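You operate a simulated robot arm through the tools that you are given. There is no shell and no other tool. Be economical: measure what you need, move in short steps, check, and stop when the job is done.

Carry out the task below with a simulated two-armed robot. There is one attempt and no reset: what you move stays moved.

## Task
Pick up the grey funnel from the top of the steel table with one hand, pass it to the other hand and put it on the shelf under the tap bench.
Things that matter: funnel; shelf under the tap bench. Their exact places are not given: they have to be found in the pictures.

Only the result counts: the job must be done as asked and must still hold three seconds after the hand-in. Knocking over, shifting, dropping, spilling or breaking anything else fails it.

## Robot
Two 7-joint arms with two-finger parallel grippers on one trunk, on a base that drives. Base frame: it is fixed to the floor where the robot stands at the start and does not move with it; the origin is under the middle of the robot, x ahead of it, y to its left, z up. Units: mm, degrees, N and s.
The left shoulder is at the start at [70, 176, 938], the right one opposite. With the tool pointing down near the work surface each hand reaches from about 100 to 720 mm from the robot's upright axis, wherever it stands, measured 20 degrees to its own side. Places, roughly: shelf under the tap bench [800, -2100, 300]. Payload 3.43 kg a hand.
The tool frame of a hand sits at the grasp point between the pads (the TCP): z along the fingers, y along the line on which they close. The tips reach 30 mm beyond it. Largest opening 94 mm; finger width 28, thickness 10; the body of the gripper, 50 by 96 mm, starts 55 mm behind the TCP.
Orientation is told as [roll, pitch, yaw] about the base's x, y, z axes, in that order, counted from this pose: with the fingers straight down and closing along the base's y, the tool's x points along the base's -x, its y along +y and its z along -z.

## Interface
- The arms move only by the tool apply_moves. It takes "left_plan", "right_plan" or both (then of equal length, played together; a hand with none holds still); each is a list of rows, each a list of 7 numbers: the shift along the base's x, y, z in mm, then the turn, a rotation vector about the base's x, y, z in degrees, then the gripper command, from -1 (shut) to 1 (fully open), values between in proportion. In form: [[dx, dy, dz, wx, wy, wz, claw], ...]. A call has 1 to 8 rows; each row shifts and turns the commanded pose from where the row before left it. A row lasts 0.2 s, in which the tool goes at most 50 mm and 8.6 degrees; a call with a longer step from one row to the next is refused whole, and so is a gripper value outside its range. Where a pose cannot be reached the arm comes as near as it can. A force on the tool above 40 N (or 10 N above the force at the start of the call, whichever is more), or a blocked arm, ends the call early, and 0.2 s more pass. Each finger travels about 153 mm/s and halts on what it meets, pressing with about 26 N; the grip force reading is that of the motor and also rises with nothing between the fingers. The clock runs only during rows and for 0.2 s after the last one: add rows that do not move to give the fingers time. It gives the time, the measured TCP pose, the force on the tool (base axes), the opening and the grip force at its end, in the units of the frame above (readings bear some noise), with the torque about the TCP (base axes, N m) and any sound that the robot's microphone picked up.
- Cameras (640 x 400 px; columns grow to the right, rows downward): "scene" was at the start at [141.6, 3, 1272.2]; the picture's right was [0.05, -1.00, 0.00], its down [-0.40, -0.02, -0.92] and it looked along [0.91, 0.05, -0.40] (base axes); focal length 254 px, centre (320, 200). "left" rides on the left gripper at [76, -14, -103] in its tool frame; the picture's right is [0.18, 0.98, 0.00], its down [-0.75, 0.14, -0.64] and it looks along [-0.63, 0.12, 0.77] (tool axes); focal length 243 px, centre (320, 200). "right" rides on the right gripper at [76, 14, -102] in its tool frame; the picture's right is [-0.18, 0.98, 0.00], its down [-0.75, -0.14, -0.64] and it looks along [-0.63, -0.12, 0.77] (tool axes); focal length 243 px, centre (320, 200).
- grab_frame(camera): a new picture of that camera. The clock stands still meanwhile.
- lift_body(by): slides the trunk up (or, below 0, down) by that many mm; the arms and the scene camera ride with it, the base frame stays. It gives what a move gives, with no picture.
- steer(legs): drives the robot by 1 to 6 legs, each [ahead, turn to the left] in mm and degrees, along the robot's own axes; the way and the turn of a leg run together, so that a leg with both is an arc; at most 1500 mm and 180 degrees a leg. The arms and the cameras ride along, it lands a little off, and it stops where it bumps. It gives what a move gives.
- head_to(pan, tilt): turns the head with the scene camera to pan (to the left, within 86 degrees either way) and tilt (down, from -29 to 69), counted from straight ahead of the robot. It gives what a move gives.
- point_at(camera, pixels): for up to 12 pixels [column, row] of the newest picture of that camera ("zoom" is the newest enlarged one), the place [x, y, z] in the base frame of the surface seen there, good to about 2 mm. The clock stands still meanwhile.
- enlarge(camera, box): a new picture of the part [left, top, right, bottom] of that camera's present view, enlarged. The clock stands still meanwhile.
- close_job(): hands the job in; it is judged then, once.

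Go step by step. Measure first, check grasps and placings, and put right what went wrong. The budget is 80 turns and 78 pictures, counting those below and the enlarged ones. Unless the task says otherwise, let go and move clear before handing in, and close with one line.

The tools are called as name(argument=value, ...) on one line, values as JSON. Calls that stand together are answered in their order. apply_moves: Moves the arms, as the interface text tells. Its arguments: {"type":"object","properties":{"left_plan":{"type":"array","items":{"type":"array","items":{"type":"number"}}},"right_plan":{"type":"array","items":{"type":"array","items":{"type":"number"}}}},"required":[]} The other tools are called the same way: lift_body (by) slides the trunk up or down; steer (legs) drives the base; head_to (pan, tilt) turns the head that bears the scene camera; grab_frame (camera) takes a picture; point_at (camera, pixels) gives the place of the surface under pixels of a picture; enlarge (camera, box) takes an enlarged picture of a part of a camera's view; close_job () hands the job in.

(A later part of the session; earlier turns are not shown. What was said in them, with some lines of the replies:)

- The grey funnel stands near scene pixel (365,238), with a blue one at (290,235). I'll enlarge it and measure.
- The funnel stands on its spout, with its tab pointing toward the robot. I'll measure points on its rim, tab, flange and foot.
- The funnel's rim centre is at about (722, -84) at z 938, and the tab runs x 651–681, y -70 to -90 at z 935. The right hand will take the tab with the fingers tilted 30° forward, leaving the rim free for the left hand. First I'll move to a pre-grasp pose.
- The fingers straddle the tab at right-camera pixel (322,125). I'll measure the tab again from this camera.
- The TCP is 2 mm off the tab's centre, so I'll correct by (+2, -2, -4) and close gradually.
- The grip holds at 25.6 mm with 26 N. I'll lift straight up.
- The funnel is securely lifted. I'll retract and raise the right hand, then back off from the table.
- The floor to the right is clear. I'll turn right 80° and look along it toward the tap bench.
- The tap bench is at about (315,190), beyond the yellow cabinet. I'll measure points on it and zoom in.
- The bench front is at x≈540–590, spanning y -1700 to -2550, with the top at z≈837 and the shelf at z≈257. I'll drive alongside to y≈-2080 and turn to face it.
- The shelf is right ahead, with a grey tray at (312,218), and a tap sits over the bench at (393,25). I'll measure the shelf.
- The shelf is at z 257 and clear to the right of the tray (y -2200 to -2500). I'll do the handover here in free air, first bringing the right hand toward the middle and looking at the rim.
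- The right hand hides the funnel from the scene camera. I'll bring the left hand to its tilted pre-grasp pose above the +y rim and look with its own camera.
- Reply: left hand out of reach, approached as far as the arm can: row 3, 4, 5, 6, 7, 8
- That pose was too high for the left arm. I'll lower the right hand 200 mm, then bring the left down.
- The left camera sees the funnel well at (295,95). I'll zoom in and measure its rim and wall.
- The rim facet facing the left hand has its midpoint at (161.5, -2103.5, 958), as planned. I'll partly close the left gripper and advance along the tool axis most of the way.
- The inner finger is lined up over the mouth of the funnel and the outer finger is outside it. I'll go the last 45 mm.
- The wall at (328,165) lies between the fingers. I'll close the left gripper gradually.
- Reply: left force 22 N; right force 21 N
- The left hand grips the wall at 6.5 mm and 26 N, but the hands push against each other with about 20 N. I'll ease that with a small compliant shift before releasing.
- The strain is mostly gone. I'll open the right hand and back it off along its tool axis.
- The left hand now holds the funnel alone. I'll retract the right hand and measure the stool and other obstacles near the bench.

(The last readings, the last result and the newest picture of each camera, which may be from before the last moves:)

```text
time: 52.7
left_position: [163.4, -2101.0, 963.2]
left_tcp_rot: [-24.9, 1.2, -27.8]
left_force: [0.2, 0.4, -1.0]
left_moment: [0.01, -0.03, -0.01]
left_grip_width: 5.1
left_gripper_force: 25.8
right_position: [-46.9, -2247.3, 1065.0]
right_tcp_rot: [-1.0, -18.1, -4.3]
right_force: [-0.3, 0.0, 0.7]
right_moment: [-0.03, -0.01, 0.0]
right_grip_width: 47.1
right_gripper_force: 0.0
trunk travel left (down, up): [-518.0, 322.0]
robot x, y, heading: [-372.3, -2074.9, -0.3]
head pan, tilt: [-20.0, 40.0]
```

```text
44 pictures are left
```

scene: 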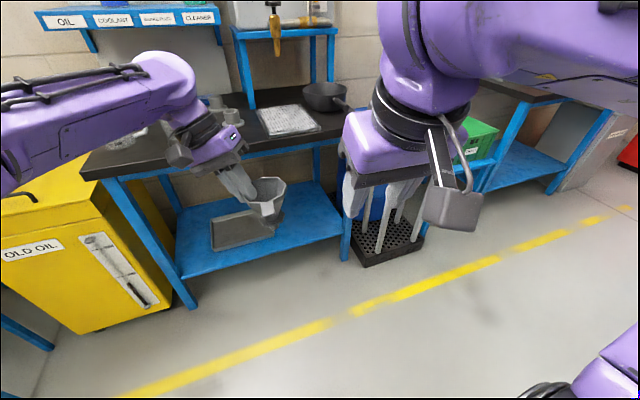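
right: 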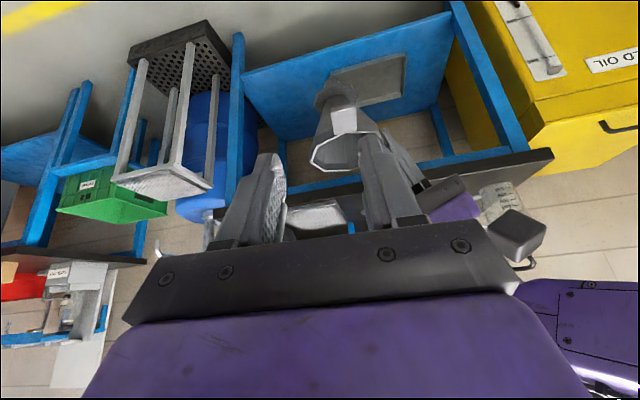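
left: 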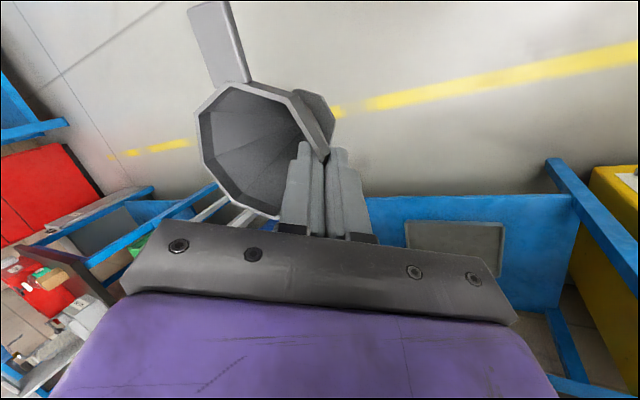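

point_at(camera="scene", pixels=[[365, 264], [423, 243], [380, 248], [415, 240], [186, 272], [342, 232], [280, 225], [320, 215], [240, 235]])

enlarge(camera="scene", box=[190, 130, 318, 230])

```text
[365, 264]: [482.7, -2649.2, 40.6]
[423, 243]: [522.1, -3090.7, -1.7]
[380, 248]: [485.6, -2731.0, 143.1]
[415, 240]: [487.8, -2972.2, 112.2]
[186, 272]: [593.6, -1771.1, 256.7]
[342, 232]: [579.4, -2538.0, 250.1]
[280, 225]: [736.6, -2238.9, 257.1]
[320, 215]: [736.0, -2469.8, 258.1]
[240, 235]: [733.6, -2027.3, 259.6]
```

```text
4.00 times, centred on (254, 180) of scene
```

zoom: 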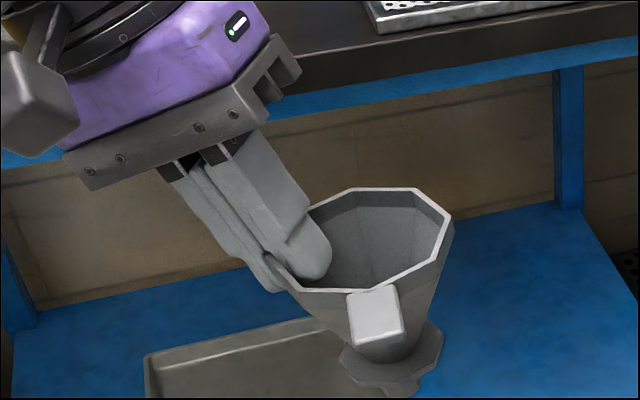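

I'll check the funnel's tilt from its rim plane.

point_at(camera="zoom", pixels=[[350, 191], [418, 190], [447, 218], [438, 260], [372, 291], [302, 288], [360, 380], [400, 320], [425, 335]])

```text
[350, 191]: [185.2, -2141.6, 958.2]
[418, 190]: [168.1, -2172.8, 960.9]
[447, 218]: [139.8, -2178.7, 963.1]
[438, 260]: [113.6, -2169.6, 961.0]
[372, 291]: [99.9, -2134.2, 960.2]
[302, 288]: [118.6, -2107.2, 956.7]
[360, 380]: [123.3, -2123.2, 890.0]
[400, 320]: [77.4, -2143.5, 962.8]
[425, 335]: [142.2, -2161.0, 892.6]
```

The funnel is tilted about 4° (its -y side is high), so I'll level it. Then I'll sidestep the robot to y≈-2268 by turn-drive-turn and lower the trunk.

apply_moves(left_plan=[[0, 0, 0, 2, -0.6, 0, -1], [0, 0, 0, 2, -0.7, 0, -1], [0, 0, 0, 0, 0, 0, -1]])

steer(legs=[[0, -90], [195, 0], [0, 90]])

lift_body(by=-500)

head_to(pan=0, tilt=20)

grab_frame(camera="scene")

```text
time: 53.5
left_position: [163.1, -2098.6, 962.9]
left_tcp_rot: [-20.7, 1.9, -27.6]
left_force: [0.5, -0.4, -0.8]
left_moment: [0.01, 0.0, 0.02]
left_grip_width: 4.8
left_gripper_force: 26.0
right_position: [-45.4, -2248.8, 1063.9]
right_tcp_rot: [-1.0, -18.1, -4.3]
right_force: [-0.2, 0.4, -0.8]
right_moment: [0.0, 0.0, -0.02]
right_grip_width: 47.2
right_gripper_force: 0.1
trunk travel left (down, up): [-518.0, 322.0]
robot x, y, heading: [-371.2, -2079.3, -0.5]
head pan, tilt: [-20.0, 40.0]
```

```text
time: 62.7
left_position: [163.5, -2293.5, 962.8]
left_tcp_rot: [-20.7, 1.9, -27.7]
left_force: [0.8, 0.3, 0.4]
left_moment: [0.03, 0.01, 0.03]
left_grip_width: 4.7
left_gripper_force: 25.9
right_position: [-45.4, -2442.0, 1063.5]
right_tcp_rot: [-1.0, -18.1, -4.4]
right_force: [-0.1, 1.1, 0.0]
right_moment: [-0.01, 0.0, 0.01]
right_grip_width: 47.2
right_gripper_force: 0.1
trunk travel left (down, up): [-518.0, 322.0]
robot x, y, heading: [-369.4, -2266.7, -0.3]
head pan, tilt: [-20.0, 40.0]
```

```text
refused: -500 is not a number from -400 to 400
```

```text
time: 63.5
left_position: [162.6, -2293.5, 962.5]
left_tcp_rot: [-20.7, 1.9, -27.7]
left_force: [0.1, -0.7, -0.4]
left_moment: [0.01, 0.02, 0.03]
left_grip_width: 4.8
left_gripper_force: 26.1
right_position: [-46.1, -2442.3, 1064.8]
right_tcp_rot: [-1.0, -18.1, -4.4]
right_force: [-0.6, 0.1, 0.9]
right_moment: [-0.04, -0.03, -0.06]
right_grip_width: 47.0
right_gripper_force: 0.0
trunk travel left (down, up): [-518.0, 322.0]
robot x, y, heading: [-369.3, -2267.1, -0.3]
head pan, tilt: [0.0, 20.0]
```

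```text
42 pictures are left
```

scene: 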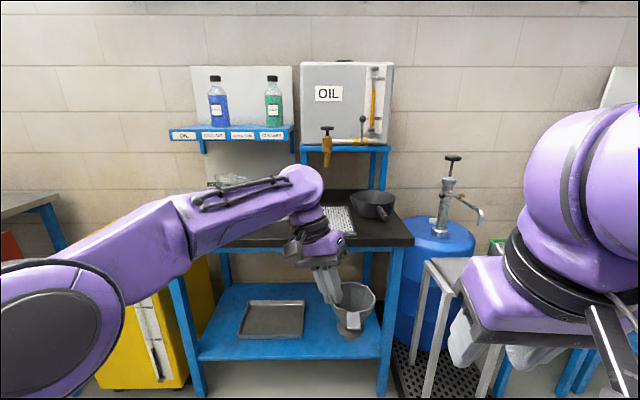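

The trunk call is limited to 400 mm, so I'll lower it in two steps and look again.

lift_body(by=-250)

lift_body(by=-250)

grab_frame(camera="scene")

grab_frame(camera="left")

```text
time: 66.1
left_position: [162.7, -2293.6, 713.4]
left_tcp_rot: [-20.8, 1.9, -27.8]
left_force: [0.1, 0.2, -0.5]
left_moment: [0.03, -0.04, 0.01]
left_grip_width: 4.7
left_gripper_force: 25.8
right_position: [-46.7, -2441.6, 813.1]
right_tcp_rot: [-1.0, -18.1, -4.3]
right_force: [-0.4, 0.2, 1.0]
right_moment: [0.02, -0.01, -0.01]
right_grip_width: 46.9
right_gripper_force: 0.1
trunk travel left (down, up): [-268.0, 572.0]
robot x, y, heading: [-372.8, -2270.3, -0.4]
head pan, tilt: [0.0, 20.0]
```

```text
time: 68.7
left_position: [162.7, -2293.5, 462.9]
left_tcp_rot: [-20.6, 1.9, -27.7]
left_force: [0.1, -0.2, -1.0]
left_moment: [0.01, -0.01, -0.03]
left_grip_width: 5.0
left_gripper_force: 25.8
right_position: [-45.5, -2443.0, 564.5]
right_tcp_rot: [-1.0, -18.1, -4.3]
right_force: [0.1, 0.5, 1.1]
right_moment: [-0.02, -0.03, -0.01]
right_grip_width: 47.0
right_gripper_force: 0.1
trunk travel left (down, up): [-18.0, 822.0]
robot x, y, heading: [-369.9, -2268.3, -0.1]
head pan, tilt: [0.0, 20.0]
```

```text
41 pictures are left
```

scene: 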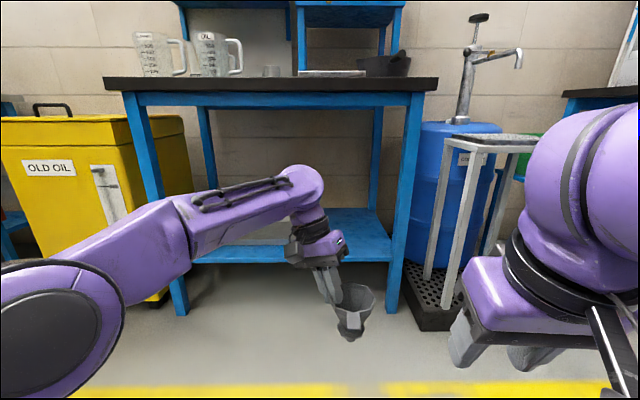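

```text
40 pictures are left
```

left: 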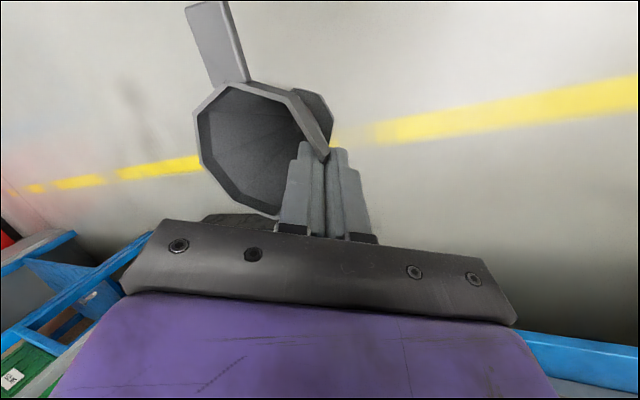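

The left wrist top is at about z 690, well below the bench apron at about z 790. I'll pull the right hand back a bit, drive ahead 380 mm, and check.

apply_moves(right_plan=[[-25, 10, 0, 0, 0, 0, 0], [-25, 10, 0, 0, 0, 0, 0], [-25, 10, 0, 0, 0, 0, 0], [0, 0, 0, 0, 0, 0, 0]])

steer(legs=[[380, 0]])

head_to(pan=0, tilt=35)

grab_frame(camera="scene")

grab_frame(camera="left")

```text
time: 69.7
left_position: [162.4, -2292.9, 463.2]
left_tcp_rot: [-20.8, 1.9, -27.7]
left_force: [0.5, 0.0, -0.8]
left_moment: [0.02, -0.03, 0.02]
left_grip_width: 5.1
left_gripper_force: 26.1
right_position: [-120.2, -2413.0, 565.6]
right_tcp_rot: [-1.0, -18.2, -4.4]
right_force: [0.1, -0.9, 0.4]
right_moment: [0.04, -0.02, -0.01]
right_grip_width: 46.9
right_gripper_force: 0.0
trunk travel left (down, up): [-18.0, 822.0]
robot x, y, heading: [-368.8, -2271.5, -0.3]
head pan, tilt: [0.0, 20.0]
```

```text
time: 72.1
left_position: [544.0, -2290.4, 463.1]
left_tcp_rot: [-20.7, 2.0, -27.3]
left_force: [0.3, 0.2, 0.2]
left_moment: [0.01, 0.0, 0.03]
left_grip_width: 4.7
left_gripper_force: 25.4
right_position: [262.2, -2411.9, 565.7]
right_tcp_rot: [-0.8, -18.1, -4.0]
right_force: [-0.1, -0.1, -0.5]
right_moment: [-0.06, 0.01, 0.02]
right_grip_width: 47.0
right_gripper_force: 0.1
trunk travel left (down, up): [-18.0, 822.0]
robot x, y, heading: [12.8, -2270.9, 0.2]
head pan, tilt: [0.0, 20.0]
```

```text
time: 72.8
left_position: [543.7, -2291.7, 463.1]
left_tcp_rot: [-20.6, 1.9, -27.2]
left_force: [1.1, -0.4, 0.1]
left_moment: [0.03, -0.02, -0.02]
left_grip_width: 4.6
left_gripper_force: 25.8
right_position: [262.3, -2412.1, 565.7]
right_tcp_rot: [-1.0, -18.1, -4.0]
right_force: [-0.7, -0.2, 0.0]
right_moment: [0.0, 0.03, 0.02]
right_grip_width: 47.1
right_gripper_force: 0.1
trunk travel left (down, up): [-18.0, 822.0]
robot x, y, heading: [14.4, -2276.1, 0.3]
head pan, tilt: [0.0, 35.0]
```

```text
39 pictures are left
```

scene: 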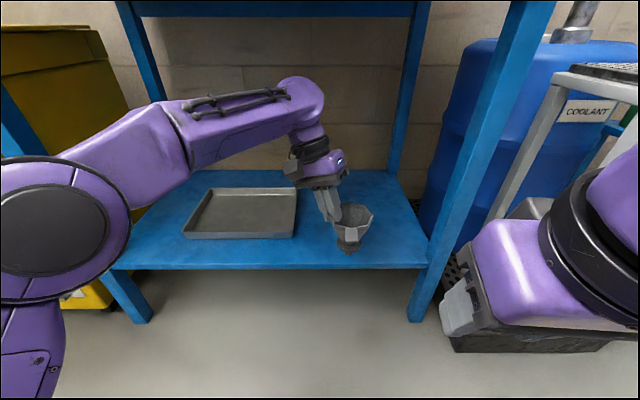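

```text
38 pictures are left
```

left: 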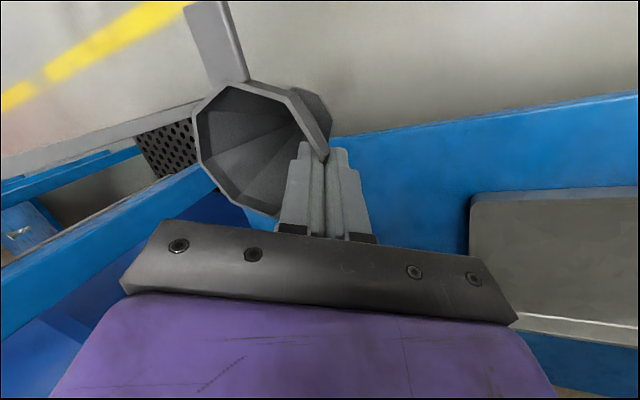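

I'll check the elbow and wrist clearances before driving further.

point_at(camera="scene", pixels=[[60, 220], [130, 140], [300, 80], [260, 95], [550, 260], [128, 285], [500, 100], [325, 3], [352, 240]])

```text
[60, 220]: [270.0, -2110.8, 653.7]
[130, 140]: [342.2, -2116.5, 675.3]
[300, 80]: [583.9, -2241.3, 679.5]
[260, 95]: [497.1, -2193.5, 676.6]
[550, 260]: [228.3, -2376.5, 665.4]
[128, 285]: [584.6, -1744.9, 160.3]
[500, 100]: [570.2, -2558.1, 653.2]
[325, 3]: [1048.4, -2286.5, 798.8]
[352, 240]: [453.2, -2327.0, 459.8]
```

The arm stays below z 690 and the elbow at x 270 keeps clear. I'll drive 120 mm further and look.

steer(legs=[[125, 0]])

apply_moves(left_plan=[[15, 0, -5, 0, 0, 0, -1], [15, 0, -10, 0, 0, 0, -1], [10, 0, -15, 0, 0, 0, -1], [0, 0, -15, 0, 0, 0, -1], [0, 0, 0, 0, 0, 0, -1]])

grab_frame(camera="scene")

enlarge(camera="scene", box=[270, 150, 430, 270])

```text
time: 74.1
left_position: [670.6, -2292.4, 463.1]
left_tcp_rot: [-20.8, 1.9, -27.5]
left_force: [-1.3, -0.4, -0.5]
left_moment: [0.01, 0.01, 0.01]
left_grip_width: 4.9
left_gripper_force: 26.6
right_position: [389.3, -2413.3, 564.4]
right_tcp_rot: [-1.0, -18.1, -4.2]
right_force: [-0.4, 0.3, 0.0]
right_moment: [0.02, -0.02, 0.01]
right_grip_width: 46.9
right_gripper_force: 0.1
trunk travel left (down, up): [-18.0, 822.0]
robot x, y, heading: [136.2, -2272.4, -0.0]
head pan, tilt: [0.0, 35.0]
```

```text
time: 75.3
left_position: [709.2, -2293.4, 418.4]
left_tcp_rot: [-20.7, 2.0, -27.5]
left_force: [-0.9, -0.6, -0.1]
left_moment: [0.01, -0.01, -0.01]
left_grip_width: 4.4
left_gripper_force: 25.8
right_position: [388.3, -2414.3, 566.2]
right_tcp_rot: [-1.0, -18.1, -4.1]
right_force: [-0.4, 0.0, -0.8]
right_moment: [0.03, -0.02, -0.02]
right_grip_width: 47.0
right_gripper_force: 0.1
trunk travel left (down, up): [-18.0, 822.0]
robot x, y, heading: [137.2, -2271.6, -0.2]
head pan, tilt: [0.0, 35.0]
```

```text
37 pictures are left
```

scene: 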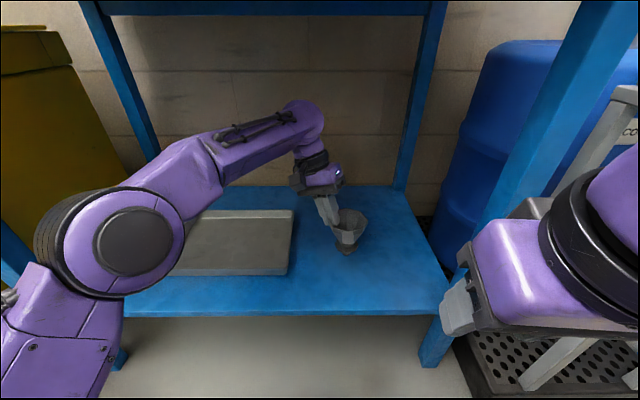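

```text
3.33 times, centred on (350, 210) of scene
```

zoom: 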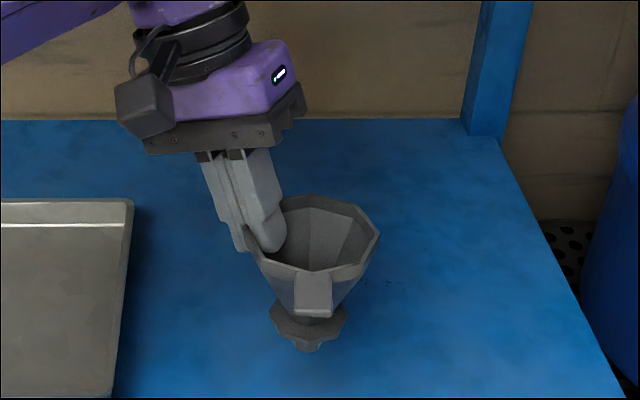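

I'll measure the rim level, flange and shelf under the funnel.

point_at(camera="zoom", pixels=[[317, 197], [357, 207], [377, 236], [363, 270], [308, 278], [254, 256], [315, 290], [290, 330], [345, 318], [309, 347], [400, 330], [330, 331]])

```text
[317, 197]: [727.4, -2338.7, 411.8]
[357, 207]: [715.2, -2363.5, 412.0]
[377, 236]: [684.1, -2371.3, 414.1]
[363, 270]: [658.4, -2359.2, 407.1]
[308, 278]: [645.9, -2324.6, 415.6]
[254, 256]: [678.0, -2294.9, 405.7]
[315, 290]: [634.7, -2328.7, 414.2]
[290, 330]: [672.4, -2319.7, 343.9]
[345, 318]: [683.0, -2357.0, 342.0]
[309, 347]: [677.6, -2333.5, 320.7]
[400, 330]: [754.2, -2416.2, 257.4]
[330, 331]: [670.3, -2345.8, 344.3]
```

enlarge(camera="scene", box=[322, 200, 386, 260])

```text
6.67 times, centred on (354, 230) of scene
```

zoom: 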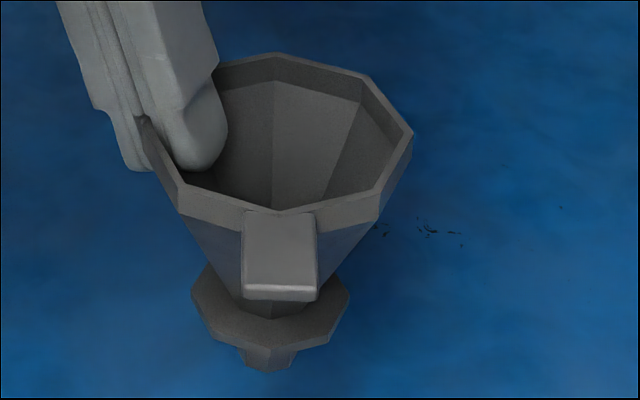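

point_at(camera="zoom", pixels=[[274, 57], [367, 80], [408, 132], [374, 190], [278, 214], [184, 190], [140, 122], [225, 66], [205, 300], [335, 305], [260, 340], [265, 265]])

```text
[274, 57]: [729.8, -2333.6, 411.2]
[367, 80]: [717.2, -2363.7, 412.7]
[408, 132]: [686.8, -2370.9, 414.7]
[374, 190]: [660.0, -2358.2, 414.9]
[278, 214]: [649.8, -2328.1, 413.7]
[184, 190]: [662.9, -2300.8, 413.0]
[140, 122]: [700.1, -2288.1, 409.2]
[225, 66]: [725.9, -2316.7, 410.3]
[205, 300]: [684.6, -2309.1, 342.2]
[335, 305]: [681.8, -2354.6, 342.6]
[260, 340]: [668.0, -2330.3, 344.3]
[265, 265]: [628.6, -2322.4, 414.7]
```

The rim is still tilted about 2° on both axes. I'll level it and lower 45 mm, since the foot is about 55 mm above the shelf.

apply_moves(left_plan=[[0, 0, -10, 1.2, -1, 0, -1], [0, 0, -12, 1.1, -0.9, 0, -1], [0, 0, -12, 0, 0, 0, -1], [0, 0, -8, 0, 0, 0, -1], [0, 0, 0, 0, 0, 0, -1]])

enlarge(camera="scene", box=[322, 210, 386, 270])

```text
time: 76.5
left_position: [711.3, -2291.1, 375.9]
left_tcp_rot: [-17.8, 1.3, -27.4]
left_force: [0.5, -0.4, -0.9]
left_moment: [0.0, 0.01, -0.01]
left_grip_width: 4.4
left_gripper_force: 25.6
right_position: [388.2, -2412.3, 564.9]
right_tcp_rot: [-1.0, -18.1, -4.2]
right_force: [0.0, -0.7, -0.6]
right_moment: [0.04, 0.0, -0.01]
right_grip_width: 47.1
right_gripper_force: 0.0
trunk travel left (down, up): [-18.0, 822.0]
robot x, y, heading: [138.5, -2271.4, 0.0]
head pan, tilt: [0.0, 35.0]
```

```text
6.67 times, centred on (354, 240) of scene
```

zoom: 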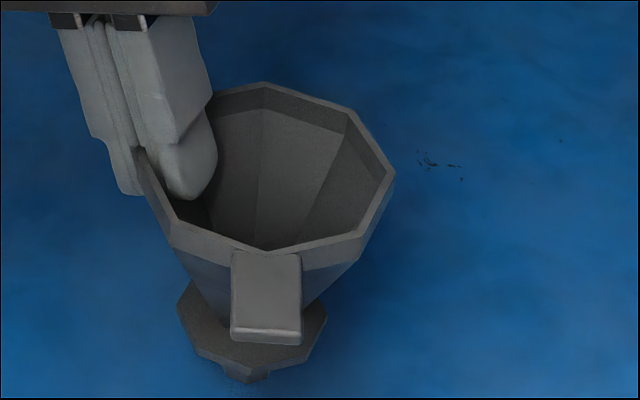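

point_at(camera="zoom", pixels=[[264, 86], [348, 107], [390, 172], [360, 233], [266, 253], [172, 222], [218, 97], [185, 320], [320, 325], [235, 362], [265, 300], [245, 378]])

```text
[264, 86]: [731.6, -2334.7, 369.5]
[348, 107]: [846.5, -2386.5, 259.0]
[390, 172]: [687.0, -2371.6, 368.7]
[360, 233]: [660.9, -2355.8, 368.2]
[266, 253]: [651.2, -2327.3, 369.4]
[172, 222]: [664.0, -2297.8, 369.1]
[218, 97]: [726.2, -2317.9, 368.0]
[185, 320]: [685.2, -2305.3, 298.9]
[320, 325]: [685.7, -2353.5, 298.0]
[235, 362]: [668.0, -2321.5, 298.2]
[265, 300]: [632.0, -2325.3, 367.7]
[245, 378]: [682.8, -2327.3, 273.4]
```

The rim is now level at z≈369, and the foot is about 10–12 mm above the shelf. I'll lower in small steps while watching the force.

apply_moves(left_plan=[[0, 0, -4, 0, 0, 0, -1], [0, 0, -3, 0, 0, 0, -1], [0, 0, 0, 0, 0, 0, -1]])

apply_moves(left_plan=[[0, 0, -1.5, 0, 0, 0, -1], [0, 0, 0, 0, 0, 0, -1]])

apply_moves(left_plan=[[0, 0, -1, 0, 0, 0, -1], [0, 0, 0, 0, 0, 0, -1]])

```text
time: 77.3
left_position: [711.0, -2292.5, 369.3]
left_tcp_rot: [-17.8, 1.3, -27.5]
left_force: [0.3, 0.3, -1.2]
left_moment: [0.02, -0.04, -0.01]
left_grip_width: 4.1
left_gripper_force: 25.3
right_position: [387.5, -2414.4, 564.4]
right_tcp_rot: [-0.9, -18.2, -4.2]
right_force: [0.7, 0.5, 0.6]
right_moment: [-0.01, -0.01, 0.02]
right_grip_width: 46.8
right_gripper_force: 0.0
trunk travel left (down, up): [-18.0, 822.0]
robot x, y, heading: [138.6, -2271.9, -0.4]
head pan, tilt: [0.0, 35.0]
```

```text
time: 77.9
left_position: [710.5, -2292.7, 367.8]
left_tcp_rot: [-17.8, 1.3, -27.5]
left_force: [0.4, -0.1, 0.3]
left_moment: [0.0, 0.0, -0.02]
left_grip_width: 4.3
left_gripper_force: 26.1
right_position: [388.5, -2412.1, 564.8]
right_tcp_rot: [-1.0, -18.1, -4.2]
right_force: [-0.9, 1.3, 0.1]
right_moment: [0.02, -0.03, 0.0]
right_grip_width: 46.7
right_gripper_force: 0.0
trunk travel left (down, up): [-18.0, 822.0]
robot x, y, heading: [137.6, -2271.6, -0.1]
head pan, tilt: [0.0, 35.0]
```

```text
time: 78.5
left_position: [710.5, -2292.6, 367.6]
left_tcp_rot: [-17.7, 1.4, -27.3]
left_force: [0.2, -0.4, -0.6]
left_moment: [0.03, -0.06, 0.01]
left_grip_width: 4.2
left_gripper_force: 26.1
right_position: [387.4, -2412.2, 565.2]
right_tcp_rot: [-1.0, -18.0, -4.3]
right_force: [0.5, 0.5, 0.7]
right_moment: [0.0, 0.0, 0.01]
right_grip_width: 47.1
right_gripper_force: 0.0
trunk travel left (down, up): [-18.0, 822.0]
robot x, y, heading: [137.4, -2270.8, -0.2]
head pan, tilt: [0.0, 35.0]
```

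apply_moves(left_plan=[[0, 0, -1, 0, 0, 0, -1], [0, 0, 0, 0, 0, 0, -1]])

apply_moves(left_plan=[[0, 0, -1, 0, 0, 0, -1], [0, 0, 0, 0, 0, 0, -1]])

enlarge(camera="scene", box=[322, 210, 386, 270])

```text
time: 79.1
left_position: [710.0, -2292.5, 365.6]
left_tcp_rot: [-17.8, 1.3, -27.3]
left_force: [-2.0, -0.6, -0.4]
left_moment: [0.03, 0.0, 0.0]
left_grip_width: 4.5
left_gripper_force: 26.0
right_position: [388.5, -2412.2, 564.9]
right_tcp_rot: [-1.0, -18.1, -4.3]
right_force: [-0.9, -0.2, -0.3]
right_moment: [0.03, -0.02, -0.02]
right_grip_width: 47.1
right_gripper_force: 0.1
trunk travel left (down, up): [-18.0, 822.0]
robot x, y, heading: [137.0, -2271.4, -0.0]
head pan, tilt: [0.0, 35.0]
```

```text
time: 79.7
left_position: [711.4, -2292.5, 364.5]
left_tcp_rot: [-17.7, 1.3, -27.4]
left_force: [0.2, -1.2, 0.3]
left_moment: [0.01, -0.02, 0.0]
left_grip_width: 4.4
left_gripper_force: 26.3
right_position: [388.8, -2413.4, 565.9]
right_tcp_rot: [-1.0, -18.1, -4.2]
right_force: [0.1, 0.3, 0.3]
right_moment: [-0.01, -0.02, 0.02]
right_grip_width: 47.1
right_gripper_force: 0.0
trunk travel left (down, up): [-18.0, 822.0]
robot x, y, heading: [138.4, -2272.7, -0.2]
head pan, tilt: [0.0, 35.0]
```

```text
6.67 times, centred on (354, 240) of scene
```

zoom: 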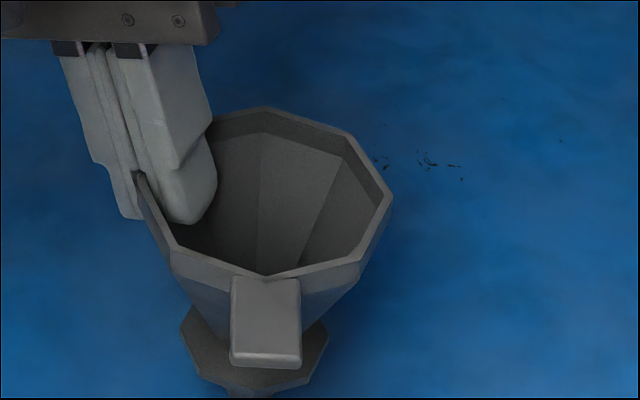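

point_at(camera="zoom", pixels=[[264, 110], [390, 198], [360, 258], [266, 278], [172, 247], [190, 345], [318, 352], [262, 325], [450, 330], [60, 330]])

apply_moves(left_plan=[[0, 0, -1, 0, 0, 0, -1], [0, 0, 0, 0, 0, 0, -1]])

apply_moves(left_plan=[[0, 0, -1, 0, 0, 0, -1], [0, 0, 0, 0, 0, 0, -1]])

```text
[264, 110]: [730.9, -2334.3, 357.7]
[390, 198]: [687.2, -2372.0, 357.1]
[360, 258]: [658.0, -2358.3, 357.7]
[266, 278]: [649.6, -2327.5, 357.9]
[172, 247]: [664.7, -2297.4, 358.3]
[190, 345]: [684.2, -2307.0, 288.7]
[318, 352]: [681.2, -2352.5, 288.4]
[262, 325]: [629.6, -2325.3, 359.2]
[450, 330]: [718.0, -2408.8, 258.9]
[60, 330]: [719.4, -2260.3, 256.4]
```

```text
time: 80.3
left_position: [709.9, -2292.3, 362.4]
left_tcp_rot: [-17.8, 1.4, -27.4]
left_force: [0.7, -0.2, -0.8]
left_moment: [0.05, -0.05, -0.01]
left_grip_width: 4.3
left_gripper_force: 25.9
right_position: [389.5, -2414.4, 564.5]
right_tcp_rot: [-1.0, -18.1, -4.3]
right_force: [-0.1, -0.9, 0.5]
right_moment: [-0.01, -0.04, 0.0]
right_grip_width: 46.9
right_gripper_force: 0.1
trunk travel left (down, up): [-18.0, 822.0]
robot x, y, heading: [138.3, -2272.3, -0.0]
head pan, tilt: [0.0, 35.0]
```

```text
time: 80.9
left_position: [711.3, -2291.9, 363.7]
left_tcp_rot: [-17.7, 1.3, -27.4]
left_force: [0.0, 0.5, -0.2]
left_moment: [0.02, -0.01, 0.0]
left_grip_width: 4.1
left_gripper_force: 25.3
right_position: [388.2, -2412.2, 565.2]
right_tcp_rot: [-1.0, -18.0, -4.2]
right_force: [-0.2, 0.1, 0.4]
right_moment: [-0.01, 0.0, 0.0]
right_grip_width: 47.0
right_gripper_force: 0.1
trunk travel left (down, up): [-18.0, 822.0]
robot x, y, heading: [138.6, -2273.6, -0.1]
head pan, tilt: [0.0, 35.0]
```

The level is excellent and the foot is about 2 mm above the shelf. I'll keep lowering in 1 mm steps.

apply_moves(left_plan=[[0, 0, -1, 0, 0, 0, -1], [0, 0, 0, 0, 0, 0, -1]])

apply_moves(left_plan=[[0, 0, -1, 0, 0, 0, -1], [0, 0, 0, 0, 0, 0, -1]])

```text
time: 81.5
left_position: [711.0, -2292.8, 363.0]
left_tcp_rot: [-17.8, 1.2, -27.4]
left_force: [-0.1, 1.2, 4.6]
left_moment: [-0.25, 0.01, 0.01]
left_grip_width: 3.6
left_gripper_force: 26.0
right_position: [388.8, -2412.9, 565.4]
right_tcp_rot: [-1.0, -18.0, -4.2]
right_force: [-0.3, -0.4, -0.3]
right_moment: [-0.03, 0.04, -0.01]
right_grip_width: 47.0
right_gripper_force: 0.1
trunk travel left (down, up): [-18.0, 822.0]
robot x, y, heading: [139.5, -2270.2, -0.2]
head pan, tilt: [0.0, 35.0]
```

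```text
time: 82.1
left_position: [711.3, -2293.4, 361.9]
left_tcp_rot: [-17.8, 1.2, -27.2]
left_force: [1.5, 1.0, 9.1]
left_moment: [-0.11, -0.11, 0.1]
left_grip_width: 3.8
left_gripper_force: 26.3
right_position: [388.7, -2413.2, 565.1]
right_tcp_rot: [-1.0, -18.1, -4.1]
right_force: [-0.2, 0.0, 0.6]
right_moment: [-0.03, -0.02, 0.0]
right_grip_width: 47.0
right_gripper_force: 0.0
trunk travel left (down, up): [-18.0, 822.0]
robot x, y, heading: [136.6, -2272.3, -0.4]
head pan, tilt: [0.0, 35.0]
```

Contact: 4.6 N, then 9 N. I'll back up 1.5 mm and check the level before release.

apply_moves(left_plan=[[0, 0, 1.5, 0, 0, 0, -1], [0, 0, 0, 0, 0, 0, -1]])

enlarge(camera="scene", box=[322, 210, 386, 270])

point_at(camera="zoom", pixels=[[262, 118], [388, 205], [358, 265], [264, 285], [172, 254], [190, 352], [318, 358], [262, 332]])

```text
time: 82.7
left_position: [710.6, -2293.9, 361.8]
left_tcp_rot: [-17.9, 1.3, -27.4]
left_force: [0.3, -0.3, 3.5]
left_moment: [-0.01, -0.01, 0.01]
left_grip_width: 3.8
left_gripper_force: 25.9
right_position: [388.4, -2414.7, 564.8]
right_tcp_rot: [-1.1, -18.1, -4.3]
right_force: [1.0, 1.1, 0.8]
right_moment: [0.02, 0.0, -0.01]
right_grip_width: 46.8
right_gripper_force: 0.0
trunk travel left (down, up): [-18.0, 822.0]
robot x, y, heading: [139.8, -2271.4, 0.1]
head pan, tilt: [0.0, 35.0]
```

```text
6.67 times, centred on (354, 240) of scene
```

zoom: 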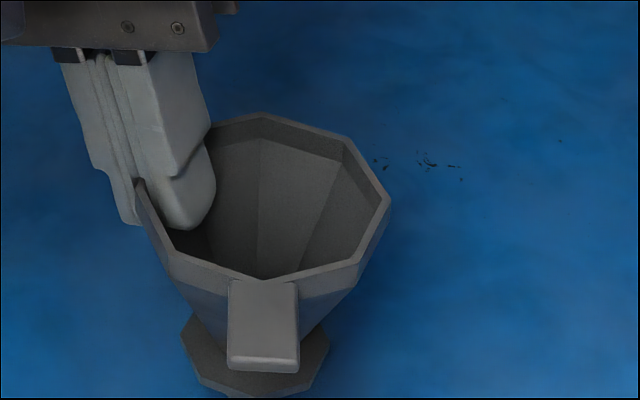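

```text
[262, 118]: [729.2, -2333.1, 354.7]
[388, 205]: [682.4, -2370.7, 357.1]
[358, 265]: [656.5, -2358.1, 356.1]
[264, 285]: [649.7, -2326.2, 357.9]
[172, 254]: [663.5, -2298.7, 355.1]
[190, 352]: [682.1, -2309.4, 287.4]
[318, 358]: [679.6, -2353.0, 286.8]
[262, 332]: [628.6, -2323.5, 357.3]
```

It's on the shelf with only about 1–2° of tilt. I'll trim it slightly, then open the fingers slowly.

apply_moves(left_plan=[[0, 0, 0.5, 0.8, -1.3, 0, -1], [0, 0, 0, 0, 0, 0, -1], [0, 0, 0, 0, 0, 0, -0.94], [0, 0, 0, 0, 0, 0, -0.9], [0, 0, 0, 0, 0, 0, -0.85], [0, 0, 0, 0, 0, 0, -0.75], [0, 0, 0, 0, 0, 0, -0.6], [0, 0, 0, 0, 0, 0, -0.6]])

enlarge(camera="scene", box=[310, 195, 400, 275])

grab_frame(camera="left")

```text
time: 84.5
left_position: [710.4, -2291.7, 362.1]
left_tcp_rot: [-16.5, 0.5, -27.3]
left_force: [-0.6, 0.2, -0.3]
left_moment: [0.05, 0.03, -0.02]
left_grip_width: 18.9
left_gripper_force: 0.1
right_position: [388.8, -2413.3, 564.9]
right_tcp_rot: [-1.0, -18.2, -4.2]
right_force: [0.1, 0.5, 0.5]
right_moment: [-0.02, 0.0, 0.0]
right_grip_width: 47.1
right_gripper_force: 0.1
trunk travel left (down, up): [-18.0, 822.0]
robot x, y, heading: [135.6, -2274.4, 0.1]
head pan, tilt: [0.0, 35.0]
```

```text
5.00 times, centred on (355, 235) of scene
```

zoom: 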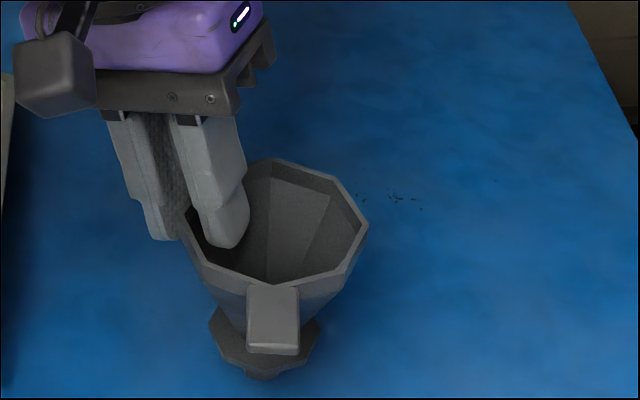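

```text
30 pictures are left
```

left: 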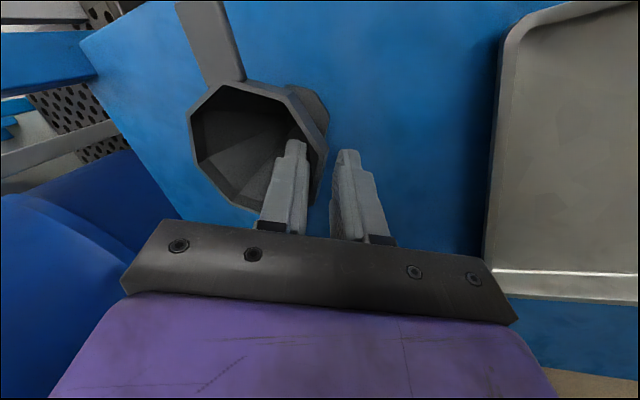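

The funnel stands free. I'll open slightly more and withdraw along the tool axis.

apply_moves(left_plan=[[0, 0, 0, 0, 0, 0, -0.4], [0, 0, 0, 0, 0, 0, -0.4], [1.3, 2.5, 9.6, 0, 0, 0, -0.4], [2, 3.8, 14.4, 0, 0, 0, -0.4], [2.6, 5, 19.2, 0, 0, 0, -0.4], [2.6, 5, 19.2, 0, 0, 0, -0.4], [2.6, 5, 19.2, 0, 0, 0, -0.4], [0, 0, 0, 0, 0, 0, -0.4]])

grab_frame(camera="scene")

grab_frame(camera="left")

```text
time: 86.3
left_position: [722.3, -2271.9, 444.7]
left_tcp_rot: [-16.6, 0.5, -27.3]
left_force: [0.0, -0.7, -0.3]
left_moment: [-0.02, 0.0, 0.0]
left_grip_width: 28.3
left_gripper_force: 0.0
right_position: [388.5, -2413.4, 565.2]
right_tcp_rot: [-1.1, -18.1, -4.2]
right_force: [-1.6, 0.1, -1.1]
right_moment: [0.01, 0.02, 0.03]
right_grip_width: 46.7
right_gripper_force: 0.0
trunk travel left (down, up): [-18.0, 822.0]
robot x, y, heading: [136.5, -2276.7, -0.1]
head pan, tilt: [0.0, 35.0]
```

```text
29 pictures are left
```

scene: 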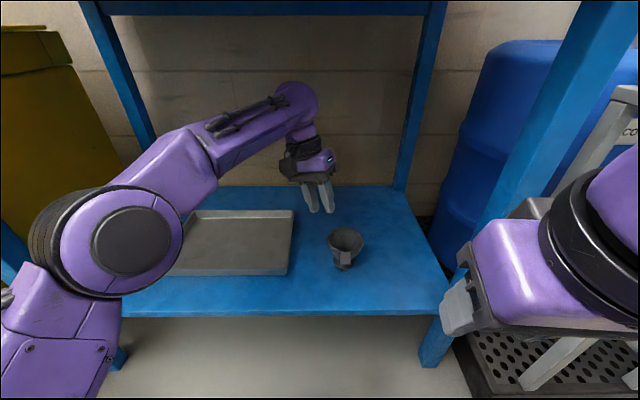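

```text
28 pictures are left
```

left: 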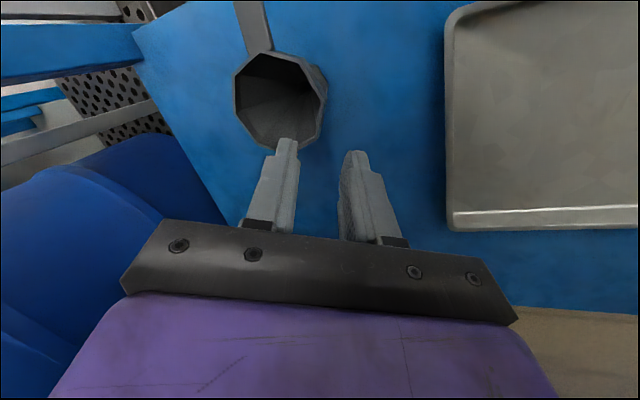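

The funnel stands upright on the shelf. I'll move the hand aside and take a last look.

apply_moves(left_plan=[[0, 15, 15, 0, 0, 0, -0.4], [-10, 30, 10, 0, 0, 0, -0.4], [-20, 30, 0, 0, 0, 0, -0.4], [-20, 20, 0, 0, 0, 0, -0.4], [0, 0, 0, 0, 0, 0, -0.4]])

grab_frame(camera="scene")

point_at(camera="scene", pixels=[[345, 232], [330, 237], [362, 237]])

```text
time: 87.5
left_position: [672.4, -2175.5, 469.3]
left_tcp_rot: [-16.4, 0.5, -27.4]
left_force: [0.2, 0.1, 0.1]
left_moment: [-0.03, 0.0, 0.0]
left_grip_width: 28.2
left_gripper_force: 0.0
right_position: [387.7, -2413.7, 566.4]
right_tcp_rot: [-1.0, -18.0, -4.2]
right_force: [-0.2, -0.6, 0.1]
right_moment: [0.01, 0.0, 0.01]
right_grip_width: 46.8
right_gripper_force: 0.0
trunk travel left (down, up): [-18.0, 822.0]
robot x, y, heading: [135.8, -2271.3, -0.1]
head pan, tilt: [0.0, 35.0]
```

```text
27 pictures are left
```

scene: 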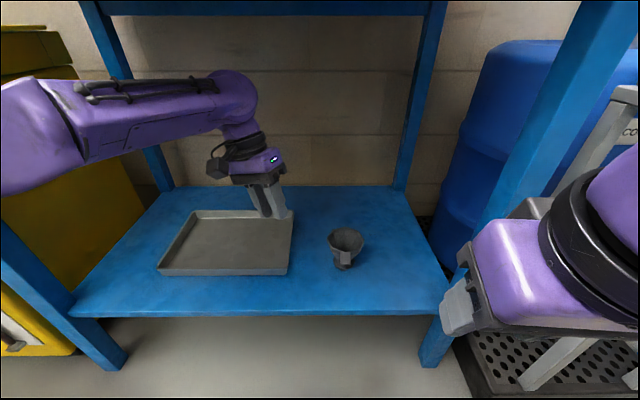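

```text
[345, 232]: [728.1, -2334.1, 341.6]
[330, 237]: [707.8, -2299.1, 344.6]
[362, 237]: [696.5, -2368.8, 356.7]
```

The funnel stands upright on the shelf at (346,245), both hands are clear, and nothing else was moved, so I'm handing in.

close_job()

```text
The job is handed in.
```

The grey funnel is standing upright on the shelf under the tap bench, to the right of the tray. The right hand picked it up and passed it to the left, which placed it. The last picture, taken with both hands clear, shows nothing else there out of place.
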